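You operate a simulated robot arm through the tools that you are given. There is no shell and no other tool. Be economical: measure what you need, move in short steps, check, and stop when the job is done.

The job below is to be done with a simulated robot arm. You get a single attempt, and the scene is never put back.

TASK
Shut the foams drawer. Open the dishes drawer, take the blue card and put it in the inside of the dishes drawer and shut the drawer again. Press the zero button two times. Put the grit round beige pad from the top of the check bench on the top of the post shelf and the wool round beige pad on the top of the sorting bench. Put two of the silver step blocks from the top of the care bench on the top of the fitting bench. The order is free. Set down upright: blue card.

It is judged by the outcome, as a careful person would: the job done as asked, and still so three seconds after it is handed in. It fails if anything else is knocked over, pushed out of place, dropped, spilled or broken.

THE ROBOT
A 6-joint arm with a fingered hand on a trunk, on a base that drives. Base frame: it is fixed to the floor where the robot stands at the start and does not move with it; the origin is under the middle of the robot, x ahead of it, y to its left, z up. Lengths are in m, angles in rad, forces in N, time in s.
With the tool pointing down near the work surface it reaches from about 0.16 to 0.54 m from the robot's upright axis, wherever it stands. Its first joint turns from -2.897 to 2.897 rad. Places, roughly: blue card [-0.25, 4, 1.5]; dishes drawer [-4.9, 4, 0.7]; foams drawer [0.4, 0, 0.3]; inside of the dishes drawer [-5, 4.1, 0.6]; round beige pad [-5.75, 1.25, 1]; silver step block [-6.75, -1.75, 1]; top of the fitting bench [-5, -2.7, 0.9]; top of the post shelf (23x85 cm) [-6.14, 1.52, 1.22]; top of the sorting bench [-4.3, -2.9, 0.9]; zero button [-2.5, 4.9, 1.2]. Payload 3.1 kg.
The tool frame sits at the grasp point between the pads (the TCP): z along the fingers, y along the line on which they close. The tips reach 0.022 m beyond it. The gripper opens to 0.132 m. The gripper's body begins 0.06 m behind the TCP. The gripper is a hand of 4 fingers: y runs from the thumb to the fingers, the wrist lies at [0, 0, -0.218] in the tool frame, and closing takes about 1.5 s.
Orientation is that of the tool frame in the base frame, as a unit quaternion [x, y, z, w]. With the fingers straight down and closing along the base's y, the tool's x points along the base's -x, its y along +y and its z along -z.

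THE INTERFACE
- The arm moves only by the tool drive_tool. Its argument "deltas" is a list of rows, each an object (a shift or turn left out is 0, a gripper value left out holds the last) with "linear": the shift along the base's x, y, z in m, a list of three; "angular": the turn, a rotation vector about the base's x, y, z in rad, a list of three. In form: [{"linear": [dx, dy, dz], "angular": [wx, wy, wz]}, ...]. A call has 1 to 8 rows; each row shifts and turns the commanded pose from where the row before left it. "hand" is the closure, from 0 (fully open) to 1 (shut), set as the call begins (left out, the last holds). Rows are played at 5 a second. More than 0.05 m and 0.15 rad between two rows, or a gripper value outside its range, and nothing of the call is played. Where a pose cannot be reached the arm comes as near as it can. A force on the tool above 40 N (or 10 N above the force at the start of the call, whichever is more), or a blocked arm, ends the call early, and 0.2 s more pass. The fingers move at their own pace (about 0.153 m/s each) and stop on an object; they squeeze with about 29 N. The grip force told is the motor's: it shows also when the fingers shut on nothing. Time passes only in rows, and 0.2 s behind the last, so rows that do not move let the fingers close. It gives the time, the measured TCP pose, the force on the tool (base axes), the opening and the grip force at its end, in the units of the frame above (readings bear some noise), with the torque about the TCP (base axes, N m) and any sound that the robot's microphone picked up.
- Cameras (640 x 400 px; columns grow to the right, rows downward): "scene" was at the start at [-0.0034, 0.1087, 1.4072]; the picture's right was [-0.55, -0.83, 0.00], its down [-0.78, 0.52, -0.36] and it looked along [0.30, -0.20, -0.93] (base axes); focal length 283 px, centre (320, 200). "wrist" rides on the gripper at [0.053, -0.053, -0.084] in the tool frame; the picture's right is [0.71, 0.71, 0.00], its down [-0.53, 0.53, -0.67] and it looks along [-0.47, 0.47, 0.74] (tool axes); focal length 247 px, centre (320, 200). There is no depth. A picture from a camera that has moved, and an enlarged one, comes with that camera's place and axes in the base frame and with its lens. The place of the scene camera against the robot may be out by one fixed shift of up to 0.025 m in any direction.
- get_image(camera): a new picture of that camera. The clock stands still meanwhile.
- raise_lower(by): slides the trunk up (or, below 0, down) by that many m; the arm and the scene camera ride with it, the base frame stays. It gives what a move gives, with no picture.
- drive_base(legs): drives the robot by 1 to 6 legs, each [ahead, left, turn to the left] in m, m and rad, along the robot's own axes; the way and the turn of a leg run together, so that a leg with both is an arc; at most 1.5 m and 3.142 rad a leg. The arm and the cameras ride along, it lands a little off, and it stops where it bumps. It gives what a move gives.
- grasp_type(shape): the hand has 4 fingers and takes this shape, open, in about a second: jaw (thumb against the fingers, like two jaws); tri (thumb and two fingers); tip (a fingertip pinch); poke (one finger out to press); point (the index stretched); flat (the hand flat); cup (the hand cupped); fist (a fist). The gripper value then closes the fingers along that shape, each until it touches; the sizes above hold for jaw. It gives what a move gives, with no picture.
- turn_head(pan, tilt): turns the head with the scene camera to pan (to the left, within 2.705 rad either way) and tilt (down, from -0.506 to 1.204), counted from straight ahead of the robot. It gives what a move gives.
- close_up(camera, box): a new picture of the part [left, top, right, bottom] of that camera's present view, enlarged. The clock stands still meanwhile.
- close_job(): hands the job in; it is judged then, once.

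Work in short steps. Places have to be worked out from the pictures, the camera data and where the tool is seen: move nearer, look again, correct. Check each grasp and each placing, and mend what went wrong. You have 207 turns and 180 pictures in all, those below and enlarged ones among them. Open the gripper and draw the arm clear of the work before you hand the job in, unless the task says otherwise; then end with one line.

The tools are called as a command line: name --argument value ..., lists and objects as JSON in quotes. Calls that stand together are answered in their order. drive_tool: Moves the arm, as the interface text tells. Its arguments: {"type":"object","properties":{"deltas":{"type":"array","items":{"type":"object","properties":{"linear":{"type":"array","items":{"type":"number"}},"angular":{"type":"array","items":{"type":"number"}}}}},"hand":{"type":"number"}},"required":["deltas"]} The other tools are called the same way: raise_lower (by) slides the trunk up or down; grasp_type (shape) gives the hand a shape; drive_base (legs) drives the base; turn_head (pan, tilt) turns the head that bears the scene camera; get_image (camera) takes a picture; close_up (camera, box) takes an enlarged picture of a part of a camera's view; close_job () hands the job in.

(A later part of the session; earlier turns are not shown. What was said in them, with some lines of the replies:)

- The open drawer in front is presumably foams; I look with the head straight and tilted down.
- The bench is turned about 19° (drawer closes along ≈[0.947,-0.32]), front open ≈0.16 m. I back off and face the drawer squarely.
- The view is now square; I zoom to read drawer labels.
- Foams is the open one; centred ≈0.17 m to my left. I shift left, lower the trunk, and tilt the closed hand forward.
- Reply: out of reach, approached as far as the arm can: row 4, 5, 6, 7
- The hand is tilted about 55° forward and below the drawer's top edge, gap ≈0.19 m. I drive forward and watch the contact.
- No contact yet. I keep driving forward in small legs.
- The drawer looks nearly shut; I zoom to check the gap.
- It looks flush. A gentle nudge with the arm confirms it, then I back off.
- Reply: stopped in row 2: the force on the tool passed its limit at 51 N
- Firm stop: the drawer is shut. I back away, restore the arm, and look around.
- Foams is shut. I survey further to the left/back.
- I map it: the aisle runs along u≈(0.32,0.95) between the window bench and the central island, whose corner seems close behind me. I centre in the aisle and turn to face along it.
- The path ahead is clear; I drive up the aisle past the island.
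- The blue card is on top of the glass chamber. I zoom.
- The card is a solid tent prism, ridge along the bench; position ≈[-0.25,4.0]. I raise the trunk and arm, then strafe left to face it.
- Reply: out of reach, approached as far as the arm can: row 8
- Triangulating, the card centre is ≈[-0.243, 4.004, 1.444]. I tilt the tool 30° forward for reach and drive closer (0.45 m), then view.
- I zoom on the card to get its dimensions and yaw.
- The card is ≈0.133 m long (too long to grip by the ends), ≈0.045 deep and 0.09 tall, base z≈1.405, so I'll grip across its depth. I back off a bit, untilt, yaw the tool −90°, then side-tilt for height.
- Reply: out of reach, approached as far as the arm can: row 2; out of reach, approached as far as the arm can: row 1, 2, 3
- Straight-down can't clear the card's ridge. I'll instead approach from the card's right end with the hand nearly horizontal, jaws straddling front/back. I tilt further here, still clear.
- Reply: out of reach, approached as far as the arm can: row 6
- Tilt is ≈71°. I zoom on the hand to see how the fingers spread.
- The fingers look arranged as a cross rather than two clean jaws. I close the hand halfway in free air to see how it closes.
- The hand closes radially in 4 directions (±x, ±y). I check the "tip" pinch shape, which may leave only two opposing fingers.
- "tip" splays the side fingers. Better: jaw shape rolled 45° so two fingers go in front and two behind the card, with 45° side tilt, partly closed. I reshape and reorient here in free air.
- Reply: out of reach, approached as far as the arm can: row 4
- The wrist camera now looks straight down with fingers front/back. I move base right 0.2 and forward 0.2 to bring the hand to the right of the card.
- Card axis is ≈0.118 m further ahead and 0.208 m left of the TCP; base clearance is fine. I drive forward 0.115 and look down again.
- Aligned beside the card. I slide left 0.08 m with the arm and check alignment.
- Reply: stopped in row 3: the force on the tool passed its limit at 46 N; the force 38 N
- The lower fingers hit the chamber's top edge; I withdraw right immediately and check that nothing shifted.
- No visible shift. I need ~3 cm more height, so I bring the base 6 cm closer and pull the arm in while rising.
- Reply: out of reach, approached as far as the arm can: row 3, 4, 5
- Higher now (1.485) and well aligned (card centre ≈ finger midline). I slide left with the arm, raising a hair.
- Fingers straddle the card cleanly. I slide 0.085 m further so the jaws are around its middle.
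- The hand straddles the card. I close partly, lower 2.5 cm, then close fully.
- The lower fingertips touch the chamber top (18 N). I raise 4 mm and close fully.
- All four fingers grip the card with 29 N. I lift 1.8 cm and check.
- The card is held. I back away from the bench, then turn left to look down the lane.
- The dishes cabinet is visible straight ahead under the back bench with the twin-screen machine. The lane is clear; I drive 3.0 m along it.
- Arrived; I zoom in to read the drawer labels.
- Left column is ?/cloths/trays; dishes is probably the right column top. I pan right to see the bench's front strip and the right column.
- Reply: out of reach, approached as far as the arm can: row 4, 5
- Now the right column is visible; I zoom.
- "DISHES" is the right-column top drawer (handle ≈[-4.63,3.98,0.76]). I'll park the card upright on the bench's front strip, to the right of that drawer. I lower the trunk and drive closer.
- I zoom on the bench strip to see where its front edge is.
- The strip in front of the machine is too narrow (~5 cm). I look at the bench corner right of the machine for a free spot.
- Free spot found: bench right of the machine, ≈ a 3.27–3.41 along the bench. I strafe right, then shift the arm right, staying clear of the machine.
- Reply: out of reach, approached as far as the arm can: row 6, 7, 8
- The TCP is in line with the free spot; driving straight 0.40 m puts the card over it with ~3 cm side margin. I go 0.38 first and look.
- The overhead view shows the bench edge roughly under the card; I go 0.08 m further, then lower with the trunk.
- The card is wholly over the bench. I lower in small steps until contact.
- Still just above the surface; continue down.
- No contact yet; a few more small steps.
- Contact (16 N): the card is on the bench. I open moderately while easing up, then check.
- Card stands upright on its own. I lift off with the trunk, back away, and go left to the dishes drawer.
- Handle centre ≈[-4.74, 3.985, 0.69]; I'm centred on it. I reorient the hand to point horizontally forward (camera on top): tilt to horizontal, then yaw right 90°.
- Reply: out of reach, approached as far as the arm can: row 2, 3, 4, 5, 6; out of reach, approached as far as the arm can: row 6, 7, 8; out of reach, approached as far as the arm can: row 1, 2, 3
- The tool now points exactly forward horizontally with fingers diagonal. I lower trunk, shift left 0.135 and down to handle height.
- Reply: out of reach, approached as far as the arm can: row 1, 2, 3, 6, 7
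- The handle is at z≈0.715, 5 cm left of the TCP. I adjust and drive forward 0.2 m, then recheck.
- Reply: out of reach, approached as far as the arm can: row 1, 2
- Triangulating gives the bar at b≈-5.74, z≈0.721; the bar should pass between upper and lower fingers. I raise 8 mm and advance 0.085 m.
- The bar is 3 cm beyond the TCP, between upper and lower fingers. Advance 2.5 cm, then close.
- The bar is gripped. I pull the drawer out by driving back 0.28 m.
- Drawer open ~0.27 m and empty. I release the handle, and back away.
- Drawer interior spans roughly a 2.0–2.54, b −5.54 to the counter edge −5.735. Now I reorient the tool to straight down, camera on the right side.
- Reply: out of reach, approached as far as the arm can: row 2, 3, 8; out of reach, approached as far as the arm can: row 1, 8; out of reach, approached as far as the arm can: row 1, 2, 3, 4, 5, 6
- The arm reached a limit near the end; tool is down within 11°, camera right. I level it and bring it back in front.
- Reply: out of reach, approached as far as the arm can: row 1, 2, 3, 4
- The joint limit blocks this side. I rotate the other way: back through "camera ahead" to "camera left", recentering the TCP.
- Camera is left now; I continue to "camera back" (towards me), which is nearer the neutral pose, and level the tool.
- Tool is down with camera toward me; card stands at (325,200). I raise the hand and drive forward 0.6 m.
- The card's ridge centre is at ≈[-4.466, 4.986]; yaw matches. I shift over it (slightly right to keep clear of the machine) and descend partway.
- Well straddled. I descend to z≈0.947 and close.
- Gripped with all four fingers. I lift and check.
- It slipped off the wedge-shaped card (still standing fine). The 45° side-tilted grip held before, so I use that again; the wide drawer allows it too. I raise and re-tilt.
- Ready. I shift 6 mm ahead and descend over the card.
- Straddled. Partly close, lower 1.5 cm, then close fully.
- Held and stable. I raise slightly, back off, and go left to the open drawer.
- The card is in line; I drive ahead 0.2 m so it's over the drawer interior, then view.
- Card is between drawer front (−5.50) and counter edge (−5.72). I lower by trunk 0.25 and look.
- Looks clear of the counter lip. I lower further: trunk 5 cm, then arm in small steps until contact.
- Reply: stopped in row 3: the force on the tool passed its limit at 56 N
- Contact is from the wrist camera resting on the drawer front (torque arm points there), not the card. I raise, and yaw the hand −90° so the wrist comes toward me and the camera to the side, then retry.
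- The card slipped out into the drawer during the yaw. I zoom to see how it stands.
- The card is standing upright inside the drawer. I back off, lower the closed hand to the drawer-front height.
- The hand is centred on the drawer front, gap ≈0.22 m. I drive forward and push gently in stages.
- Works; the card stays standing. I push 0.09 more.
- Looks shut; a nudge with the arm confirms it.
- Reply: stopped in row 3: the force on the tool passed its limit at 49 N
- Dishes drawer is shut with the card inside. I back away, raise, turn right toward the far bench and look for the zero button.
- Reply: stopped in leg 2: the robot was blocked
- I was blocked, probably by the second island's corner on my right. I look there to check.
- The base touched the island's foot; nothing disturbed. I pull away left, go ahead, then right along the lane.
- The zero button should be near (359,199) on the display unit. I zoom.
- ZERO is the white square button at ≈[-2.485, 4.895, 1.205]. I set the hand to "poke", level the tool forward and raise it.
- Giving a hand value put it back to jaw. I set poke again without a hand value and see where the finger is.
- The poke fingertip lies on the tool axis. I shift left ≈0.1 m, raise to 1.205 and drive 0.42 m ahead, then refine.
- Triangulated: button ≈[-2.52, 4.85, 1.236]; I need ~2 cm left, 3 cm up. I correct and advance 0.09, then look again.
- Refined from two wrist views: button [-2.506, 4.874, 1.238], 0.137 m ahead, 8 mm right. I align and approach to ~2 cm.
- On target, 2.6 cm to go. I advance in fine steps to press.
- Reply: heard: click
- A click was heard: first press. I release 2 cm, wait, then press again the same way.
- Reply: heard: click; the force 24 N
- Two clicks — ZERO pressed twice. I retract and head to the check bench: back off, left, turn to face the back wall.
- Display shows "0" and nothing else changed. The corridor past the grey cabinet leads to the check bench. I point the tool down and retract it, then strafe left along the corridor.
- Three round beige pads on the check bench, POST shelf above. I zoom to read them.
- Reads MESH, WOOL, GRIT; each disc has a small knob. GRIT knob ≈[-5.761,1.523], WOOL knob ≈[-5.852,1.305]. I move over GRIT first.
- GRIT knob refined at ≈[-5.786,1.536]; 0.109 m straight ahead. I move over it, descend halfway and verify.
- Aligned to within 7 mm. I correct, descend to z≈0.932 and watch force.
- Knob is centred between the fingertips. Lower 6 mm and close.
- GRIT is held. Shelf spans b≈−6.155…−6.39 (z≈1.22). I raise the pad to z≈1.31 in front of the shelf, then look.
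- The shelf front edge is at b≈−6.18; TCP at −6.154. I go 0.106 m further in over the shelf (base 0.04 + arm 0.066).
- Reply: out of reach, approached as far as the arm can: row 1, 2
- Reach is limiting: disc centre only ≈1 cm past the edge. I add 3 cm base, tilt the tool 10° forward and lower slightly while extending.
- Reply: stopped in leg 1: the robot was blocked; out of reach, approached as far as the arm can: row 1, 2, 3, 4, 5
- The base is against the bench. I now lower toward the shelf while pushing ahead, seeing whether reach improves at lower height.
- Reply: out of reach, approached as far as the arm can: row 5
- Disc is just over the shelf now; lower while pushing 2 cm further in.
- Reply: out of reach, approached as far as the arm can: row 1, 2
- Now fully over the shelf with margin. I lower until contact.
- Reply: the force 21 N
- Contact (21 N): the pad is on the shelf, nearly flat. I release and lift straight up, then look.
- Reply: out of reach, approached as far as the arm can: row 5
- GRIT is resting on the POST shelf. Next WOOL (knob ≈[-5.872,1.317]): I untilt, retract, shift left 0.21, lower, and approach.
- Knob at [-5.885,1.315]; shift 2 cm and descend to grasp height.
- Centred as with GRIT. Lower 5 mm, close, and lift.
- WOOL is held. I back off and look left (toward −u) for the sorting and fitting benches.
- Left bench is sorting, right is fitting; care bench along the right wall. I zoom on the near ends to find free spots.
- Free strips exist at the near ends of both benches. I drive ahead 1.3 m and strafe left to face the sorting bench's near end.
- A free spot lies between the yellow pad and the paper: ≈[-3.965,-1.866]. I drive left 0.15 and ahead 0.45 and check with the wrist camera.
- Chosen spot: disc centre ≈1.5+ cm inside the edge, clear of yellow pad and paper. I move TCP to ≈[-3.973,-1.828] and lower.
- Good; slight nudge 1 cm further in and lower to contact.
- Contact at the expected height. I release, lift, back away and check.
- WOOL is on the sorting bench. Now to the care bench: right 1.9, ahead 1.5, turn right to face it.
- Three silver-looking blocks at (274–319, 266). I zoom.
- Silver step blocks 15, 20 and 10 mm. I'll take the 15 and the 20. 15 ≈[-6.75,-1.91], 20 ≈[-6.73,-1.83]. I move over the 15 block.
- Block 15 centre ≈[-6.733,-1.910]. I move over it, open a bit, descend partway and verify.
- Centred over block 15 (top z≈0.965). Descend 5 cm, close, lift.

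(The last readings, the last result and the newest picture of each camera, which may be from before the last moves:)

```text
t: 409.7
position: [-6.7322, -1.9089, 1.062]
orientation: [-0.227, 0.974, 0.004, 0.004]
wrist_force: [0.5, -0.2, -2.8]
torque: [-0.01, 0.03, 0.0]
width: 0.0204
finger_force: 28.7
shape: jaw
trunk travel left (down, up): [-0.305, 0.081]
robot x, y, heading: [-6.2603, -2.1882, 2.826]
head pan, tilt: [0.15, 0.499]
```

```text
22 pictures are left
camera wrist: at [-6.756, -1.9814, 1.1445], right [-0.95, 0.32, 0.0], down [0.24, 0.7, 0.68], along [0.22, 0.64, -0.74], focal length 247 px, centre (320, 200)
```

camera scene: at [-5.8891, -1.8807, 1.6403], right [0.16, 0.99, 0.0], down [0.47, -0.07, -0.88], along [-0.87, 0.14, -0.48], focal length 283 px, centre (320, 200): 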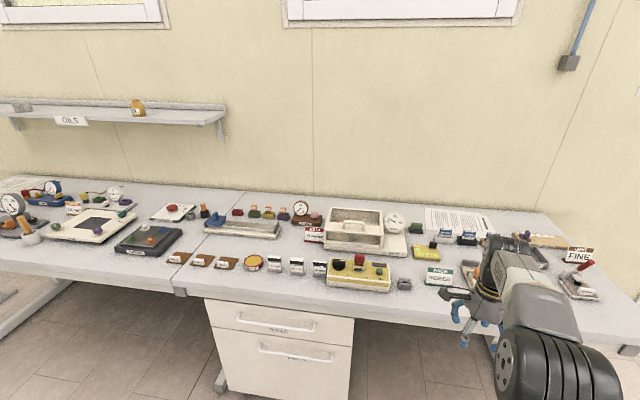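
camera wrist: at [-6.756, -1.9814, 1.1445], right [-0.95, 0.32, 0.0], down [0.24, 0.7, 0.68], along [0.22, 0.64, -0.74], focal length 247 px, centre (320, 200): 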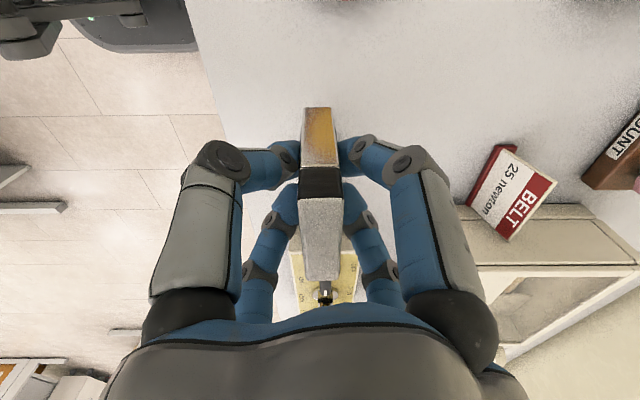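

Block 15 is held. I carry it round to the near end of the fitting bench.

drive_base --legs '[[-0.32, 0, 0], [0, -1.0, 0], [0, -0.95, 0], [0, 0, 1.571], [0, 1.0, 0]]'

turn_head --pan 0.1 --tilt 0.7

get_image --camera "scene"

```text
t: 429.7
position: [-4.7119, -1.1995, 1.0622]
orientation: [0.851, -0.524, -0.005, 0.0]
wrist_force: [1.3, 0.3, -1.3]
torque: [0.01, 0.02, 0.0]
width: 0.0203
finger_force: 29.1
shape: jaw
trunk travel left (down, up): [-0.305, 0.081]
robot x, y, heading: [-4.4384, -0.726, -1.877]
head pan, tilt: [0.15, 0.499]
```

```text
t: 430.5
position: [-4.7114, -1.2, 1.0631]
orientation: [0.851, -0.524, -0.005, -0.001]
wrist_force: [0.3, 0.6, -0.9]
torque: [0.01, 0.03, 0.01]
width: 0.02
finger_force: 28.9
shape: jaw
trunk travel left (down, up): [-0.305, 0.081]
robot x, y, heading: [-4.4391, -0.7268, -1.874]
head pan, tilt: [0.099, 0.7]
```

```text
21 pictures are left
camera scene: at [-4.2859, -0.8031, 1.6227], right [-0.98, 0.2, 0.0], down [0.13, 0.63, -0.77], along [-0.16, -0.75, -0.64], focal length 283 px, centre (320, 200)
```

scene: 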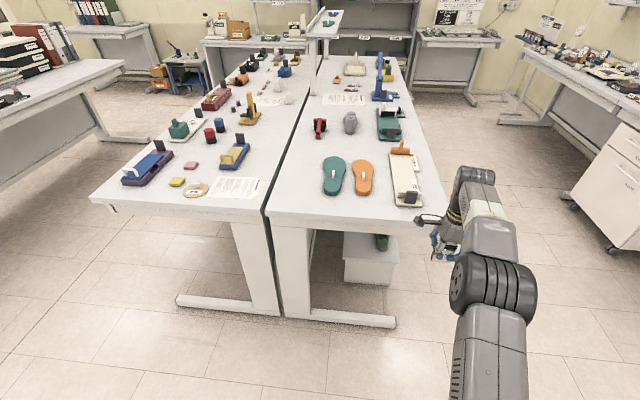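

Free spots: left-front of the fitting bench ≈[-4.398,-1.69] and front strip ≈[-4.558,-1.60]. I move block 15 over the first.

drive_base --legs '[[0, 0.445, 0], [0.374, 0, 0]]'

drive_tool --deltas '[{"linear": [0, 0, -0.03]}, {"linear": [0, 0, -0.03]}, {"linear": [0, 0, -0.03]}, {}]'

get_image --camera "wrist"

```text
t: 435.1
position: [-4.3946, -1.6907, 1.0624]
orientation: [0.853, -0.522, -0.006, 0.0]
wrist_force: [-0.3, -0.2, -1.9]
torque: [0.01, 0.0, 0.01]
width: 0.0201
finger_force: 29.5
shape: jaw
trunk travel left (down, up): [-0.305, 0.081]
robot x, y, heading: [-4.1213, -1.2155, -1.872]
head pan, tilt: [0.099, 0.7]
```

```text
t: 436.1
position: [-4.395, -1.6903, 0.9722]
orientation: [0.853, -0.522, -0.005, 0.0]
wrist_force: [0.3, -1.4, -1.1]
torque: [0.03, 0.02, 0.0]
width: 0.0202
finger_force: 28.8
shape: jaw
trunk travel left (down, up): [-0.305, 0.081]
robot x, y, heading: [-4.1203, -1.2171, -1.868]
head pan, tilt: [0.099, 0.7]
```

```text
20 pictures are left
camera wrist: at [-4.3215, -1.7147, 1.0536], right [-0.31, -0.95, 0.0], down [-0.7, 0.23, 0.68], along [-0.64, 0.21, -0.74], focal length 247 px, centre (320, 200)
```

wrist: 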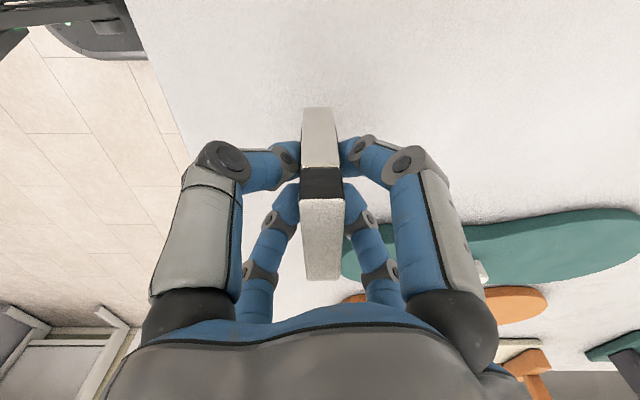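

Clear of the sandal and edge. Lower to contact.

drive_tool --deltas '[{"linear": [0, 0, -0.015]}, {"linear": [0, 0, -0.01]}, {"linear": [0, 0, -0.004]}, {}]'

```text
t: 437.1
position: [-4.3941, -1.6904, 0.9434]
orientation: [0.853, -0.522, -0.006, 0.0]
wrist_force: [0.1, -0.5, -1.5]
torque: [0.02, -0.05, 0.01]
width: 0.0201
finger_force: 28.7
shape: jaw
trunk travel left (down, up): [-0.305, 0.081]
robot x, y, heading: [-4.1208, -1.2154, -1.871]
head pan, tilt: [0.099, 0.7]
```

drive_tool --deltas '[{"linear": [0, 0, -0.002]}, {"linear": [0, 0, -0.002]}, {}]'

```text
t: 437.9
position: [-4.3934, -1.6897, 0.9425]
orientation: [0.853, -0.522, -0.005, 0.003]
wrist_force: [0.9, 0.4, 20.1]
torque: [-0.13, 0.13, -0.02]
width: 0.0201
finger_force: 28.7
shape: jaw
trunk travel left (down, up): [-0.305, 0.081]
robot x, y, heading: [-4.1222, -1.2169, -1.869]
head pan, tilt: [0.099, 0.7]
```

Contact. Release (opening moderately), lift and verify.

drive_tool --deltas '[{"linear": [0, 0, 0.002]}, {}, {}, {"linear": [0, 0, 0.04]}, {"linear": [0, 0, 0.04]}, {"linear": [0, 0, 0.04]}, {}]' --hand 0.4

get_image --camera "wrist"

```text
t: 439.6
position: [-4.3931, -1.692, 1.0608]
orientation: [0.853, -0.522, -0.005, 0.001]
wrist_force: [0.1, -0.4, -0.1]
torque: [-0.05, 0.01, 0.02]
width: 0.0788
finger_force: 0.1
shape: jaw
trunk travel left (down, up): [-0.305, 0.081]
robot x, y, heading: [-4.1223, -1.2149, -1.868]
head pan, tilt: [0.099, 0.7]
```

```text
19 pictures are left
camera wrist: at [-4.3207, -1.7161, 1.1435], right [-0.31, -0.95, 0.0], down [-0.7, 0.23, 0.68], along [-0.64, 0.21, -0.74], focal length 247 px, centre (320, 200)
```

wrist: 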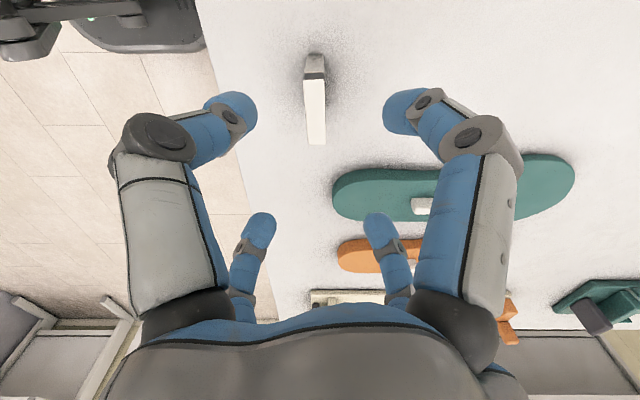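

Block 15 stands on the fitting bench. I return to the care bench for block 20.

drive_base --legs '[[-0.374, 0, 0], [0, -1.435, 0], [0, 0, -1.589], [0, 0.93, 0], [0, 0.927, 0]]'

```text
t: 461.4
position: [-6.3977, -1.9295, 1.0625]
orientation: [-0.229, 0.974, 0.004, 0.004]
wrist_force: [0.3, 0.1, 0.0]
torque: [-0.01, 0.01, 0.01]
width: 0.0787
finger_force: 0.0
shape: jaw
trunk travel left (down, up): [-0.305, 0.081]
robot x, y, heading: [-5.9228, -2.2072, 2.827]
head pan, tilt: [0.099, 0.7]
```

Position is good: 0.327 m straight ahead. I advance 0.31 m and look.

drive_base --legs '[[0.31, 0, 0]]'

get_image --camera "wrist"

```text
t: 463.5
position: [-6.6936, -1.8319, 1.0613]
orientation: [-0.226, 0.974, 0.003, 0.004]
wrist_force: [-0.2, 0.0, 0.0]
torque: [0.01, -0.01, 0.0]
width: 0.0788
finger_force: 0.0
shape: jaw
trunk travel left (down, up): [-0.305, 0.081]
robot x, y, heading: [-6.2228, -2.111, 2.824]
head pan, tilt: [0.099, 0.7]
```

```text
18 pictures are left
camera wrist: at [-6.7172, -1.9039, 1.1429], right [-0.95, 0.32, 0.0], down [0.24, 0.7, 0.68], along [0.22, 0.64, -0.74], focal length 247 px, centre (320, 200)
```

wrist: 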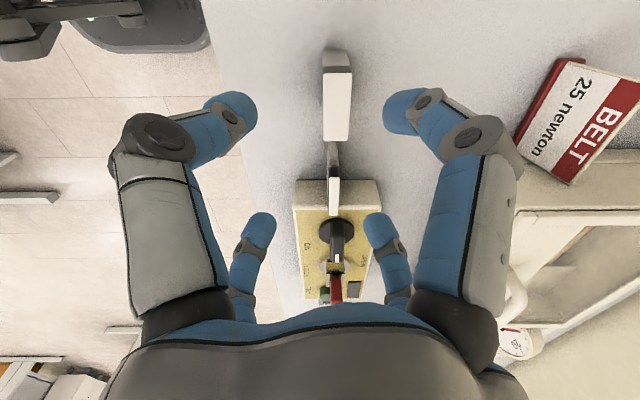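

Block 20 centre ≈[-6.706,-1.833]; 1.2 cm correction. Descend, verifying once.

drive_tool --deltas '[{"linear": [-0.012, -0.001, -0.03]}, {"linear": [0, 0, -0.035]}, {}]' --hand 0.35

get_image --camera "wrist"

```text
t: 464.3
position: [-6.7036, -1.8321, 0.9949]
orientation: [-0.227, 0.974, 0.004, 0.004]
wrist_force: [0.2, -0.3, 0.1]
torque: [0.02, 0.05, 0.01]
width: 0.0852
finger_force: 0.1
shape: jaw
trunk travel left (down, up): [-0.305, 0.081]
robot x, y, heading: [-6.2224, -2.1144, 2.827]
head pan, tilt: [0.099, 0.7]
```

```text
17 pictures are left
camera wrist: at [-6.7278, -1.9037, 1.0775], right [-0.95, 0.32, 0.0], down [0.24, 0.7, 0.68], along [0.22, 0.64, -0.74], focal length 247 px, centre (320, 200)
```

wrist: 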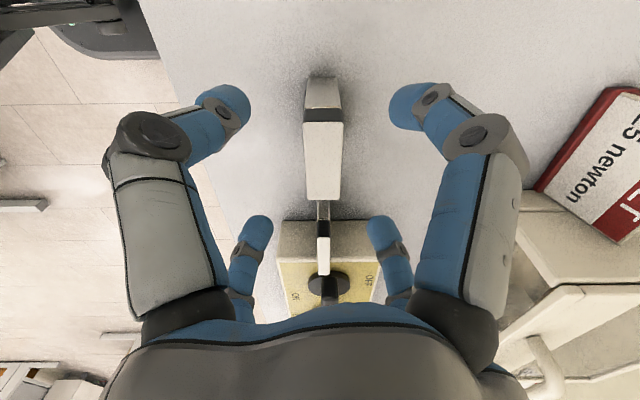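

Same alignment as before. Descend 5 cm, close, lift.

drive_tool --deltas '[{"linear": [0, 0, -0.026]}, {"linear": [0, 0, -0.026]}, {}]'

drive_tool --deltas '[{}, {}, {}, {}, {}, {}]' --hand 1

drive_tool --deltas '[{"linear": [0, 0, 0.04]}, {"linear": [0, 0, 0.04]}, {"linear": [0, 0, 0.04]}, {}]'

get_image --camera "wrist"

```text
t: 465.1
position: [-6.7029, -1.8323, 0.9449]
orientation: [-0.227, 0.974, 0.004, 0.004]
wrist_force: [-0.2, 0.1, -0.1]
torque: [0.03, -0.01, -0.01]
width: 0.0853
finger_force: 0.0
shape: jaw
trunk travel left (down, up): [-0.305, 0.081]
robot x, y, heading: [-6.2198, -2.1101, 2.827]
head pan, tilt: [0.099, 0.7]
```

```text
t: 466.5
position: [-6.7036, -1.8317, 0.9448]
orientation: [-0.227, 0.974, 0.004, 0.004]
wrist_force: [0.3, -0.6, -0.6]
torque: [-0.01, 0.02, 0.03]
width: 0.0261
finger_force: 29.1
shape: jaw
trunk travel left (down, up): [-0.305, 0.081]
robot x, y, heading: [-6.2206, -2.1104, 2.825]
head pan, tilt: [0.099, 0.7]
```

```text
t: 467.5
position: [-6.7044, -1.8334, 1.065]
orientation: [-0.227, 0.974, 0.004, 0.004]
wrist_force: [0.1, 0.5, -1.4]
torque: [-0.02, -0.02, -0.01]
width: 0.0258
finger_force: 29.0
shape: jaw
trunk travel left (down, up): [-0.305, 0.081]
robot x, y, heading: [-6.2206, -2.1125, 2.826]
head pan, tilt: [0.099, 0.7]
```

```text
16 pictures are left
camera wrist: at [-6.7282, -1.9044, 1.1467], right [-0.95, 0.32, 0.0], down [0.24, 0.7, 0.68], along [0.22, 0.64, -0.74], focal length 247 px, centre (320, 200)
```

wrist: 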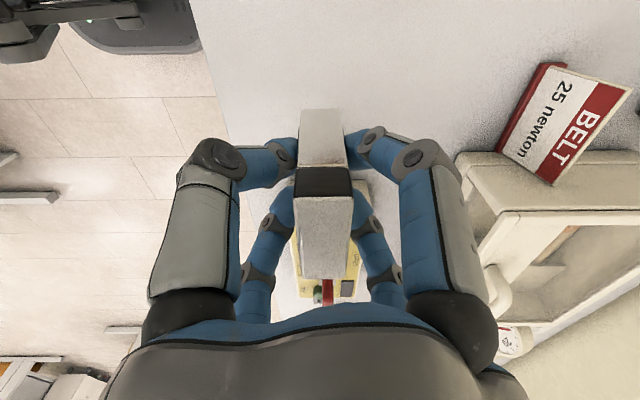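

Block 20 is held. I carry it back; it will go behind block 15, at ≈[-4.437,-1.818] (free surface).

drive_base --legs '[[-0.3, 0, 0], [0, -0.93, 0], [0, -0.927, 0], [0, 0, 1.571], [0, 1.42, 0]]'

```text
t: 489.0
position: [-4.2953, -1.3607, 1.0639]
orientation: [0.849, -0.528, -0.005, 0.001]
wrist_force: [0.9, 0.1, -2.1]
torque: [0.01, 0.0, 0.02]
width: 0.0257
finger_force: 29.2
shape: jaw
trunk travel left (down, up): [-0.305, 0.081]
robot x, y, heading: [-4.0158, -0.8757, -1.886]
head pan, tilt: [0.099, 0.7]
```

Aligned; drive ahead 0.475 m (block passes 5 cm above block 15), then check.

drive_base --legs '[[0.475, 0.005, 0]]'

get_image --camera "wrist"

```text
t: 491.8
position: [-4.4402, -1.8158, 1.0643]
orientation: [0.848, -0.53, -0.005, 0.0]
wrist_force: [-0.2, -0.1, -2.2]
torque: [0.03, 0.02, -0.03]
width: 0.0258
finger_force: 29.0
shape: jaw
trunk travel left (down, up): [-0.305, 0.081]
robot x, y, heading: [-4.1627, -1.3285, -1.888]
head pan, tilt: [0.099, 0.7]
```

```text
15 pictures are left
camera wrist: at [-4.3685, -1.8404, 1.1462], right [-0.33, -0.95, 0.0], down [-0.7, 0.24, 0.68], along [-0.64, 0.22, -0.74], focal length 247 px, centre (320, 200)
```

wrist: 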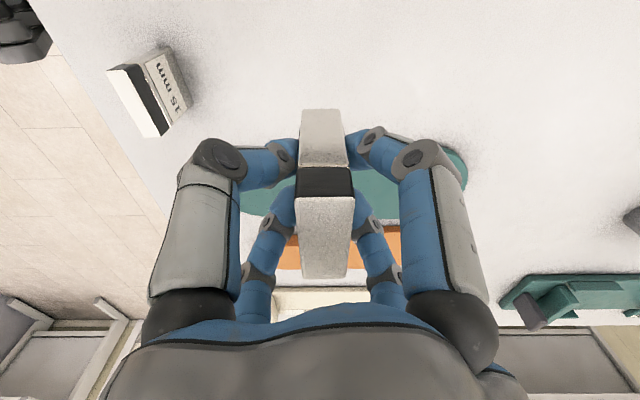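

Clear: sandal edge ≈7.6 cm right of the TCP, block 15 behind. Lower to just above contact.

drive_tool --deltas '[{"linear": [0.01, -0.003, -0.035]}, {"linear": [0, 0, -0.035]}, {"linear": [0, 0, -0.035]}, {"linear": [0, 0, -0.012]}, {}]'

drive_tool --deltas '[{"linear": [0, 0, -0.002]}, {"linear": [0, 0, -0.002]}, {}]'

```text
t: 493.0
position: [-4.4324, -1.8171, 0.9487]
orientation: [0.848, -0.53, -0.006, 0.0]
wrist_force: [-0.3, -0.2, -2.8]
torque: [-0.02, -0.01, 0.0]
width: 0.0259
finger_force: 28.9
shape: jaw
trunk travel left (down, up): [-0.305, 0.081]
robot x, y, heading: [-4.1617, -1.3315, -1.891]
head pan, tilt: [0.099, 0.7]
```

```text
t: 493.8
position: [-4.4315, -1.8175, 0.9439]
orientation: [0.848, -0.53, -0.006, 0.0]
wrist_force: [-0.5, 0.2, -1.1]
torque: [0.0, -0.02, 0.02]
width: 0.0254
finger_force: 29.8
shape: jaw
trunk travel left (down, up): [-0.305, 0.081]
robot x, y, heading: [-4.1604, -1.3315, -1.892]
head pan, tilt: [0.099, 0.7]
```

drive_tool --deltas '[{"linear": [0, 0, -0.002]}, {"linear": [0, 0, -0.001]}, {}]'

```text
t: 494.6
position: [-4.4313, -1.8169, 0.9447]
orientation: [0.848, -0.53, -0.004, 0.004]
wrist_force: [-0.6, -1.6, 22.6]
torque: [-0.13, 0.14, 0.02]
width: 0.0257
finger_force: 29.3
shape: jaw
trunk travel left (down, up): [-0.305, 0.081]
robot x, y, heading: [-4.1613, -1.3297, -1.883]
head pan, tilt: [0.099, 0.7]
```

Contact. Release, lift, and back away; then check both benches.

drive_tool --deltas '[{"linear": [0, 0, 0.003]}, {}, {}, {"linear": [0, 0, 0.04]}, {"linear": [0, 0, 0.04]}, {"linear": [0, 0, 0.05]}, {"linear": [0, 0, 0.03]}]' --hand 0.4

drive_base --legs '[[-0.45, 0, 0]]'

get_image --camera "scene"

close_up --camera "scene" --box '[180, 110, 420, 260]'

```text
t: 496.2
position: [-4.4301, -1.812, 1.1011]
orientation: [0.848, -0.53, -0.005, 0.0]
wrist_force: [0.4, 0.3, 0.0]
torque: [0.03, 0.01, -0.01]
width: 0.0788
finger_force: 0.0
shape: jaw
out of reach, approached as far as the arm can: row 7
trunk travel left (down, up): [-0.305, 0.081]
robot x, y, heading: [-4.1575, -1.3351, -1.885]
head pan, tilt: [0.099, 0.7]
```

```text
t: 498.9
position: [-4.2885, -1.3895, 1.1012]
orientation: [0.851, -0.525, -0.005, 0.002]
wrist_force: [0.3, 0.3, -0.5]
torque: [0.02, 0.01, 0.0]
width: 0.0786
finger_force: 0.0
shape: jaw
trunk travel left (down, up): [-0.305, 0.081]
robot x, y, heading: [-4.0252, -0.9078, -1.879]
head pan, tilt: [0.099, 0.7]
```

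```text
14 pictures are left
camera scene: at [-3.872, -0.9852, 1.6226], right [-0.98, 0.21, 0.0], down [0.13, 0.63, -0.77], along [-0.16, -0.75, -0.64], focal length 283 px, centre (320, 200)
```

scene: 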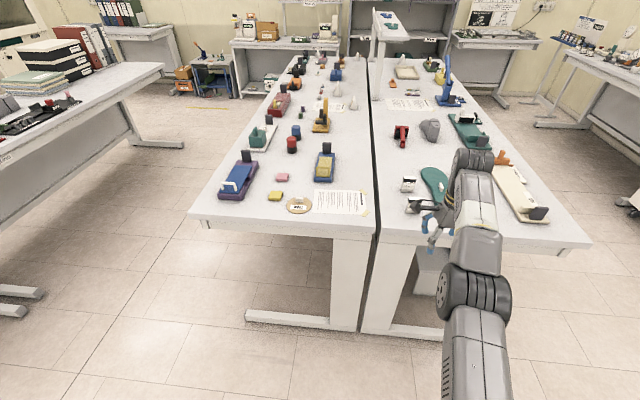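

```text
2.67 times, centred on (300, 185) of scene
camera zoom: at [-3.872, -0.9852, 1.6226], right [-0.98, 0.21, 0.0], down [0.13, 0.63, -0.77], along [-0.16, -0.75, -0.64], focal length 755 px, centre (373, 240)
```

zoom: 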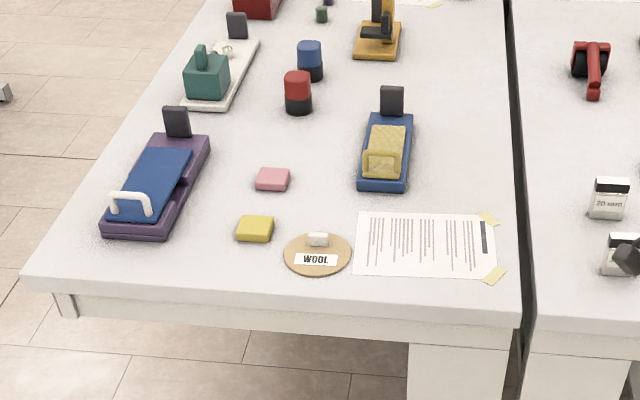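

All placements look right. I open the hand fully, clear of the work, and hand in.

drive_tool --deltas '[{}, {}, {}, {}, {}]' --hand 0

close_job

```text
t: 500.1
position: [-4.2876, -1.3905, 1.1008]
orientation: [0.851, -0.525, -0.005, 0.0]
wrist_force: [-0.2, 0.3, -0.4]
torque: [-0.03, 0.02, -0.01]
width: 0.132
finger_force: 0.1
shape: jaw
trunk travel left (down, up): [-0.305, 0.081]
robot x, y, heading: [-4.0254, -0.9074, -1.877]
head pan, tilt: [0.099, 0.7]
```

```text
The job is handed in.
```

I finished every part and handed the job in: foams drawer shut; blue card upright in the shut dishes drawer (it slipped from the grip into the drawer and landed standing); zero pressed twice (two clicks); grit pad on the post shelf; wool pad on the sorting bench; and the 15 mm and 20 mm step blocks on the fitting bench. The base bumped the rub-test island and the check bench, and the hand bumped the impact-test chamber, with nothing seen to move.
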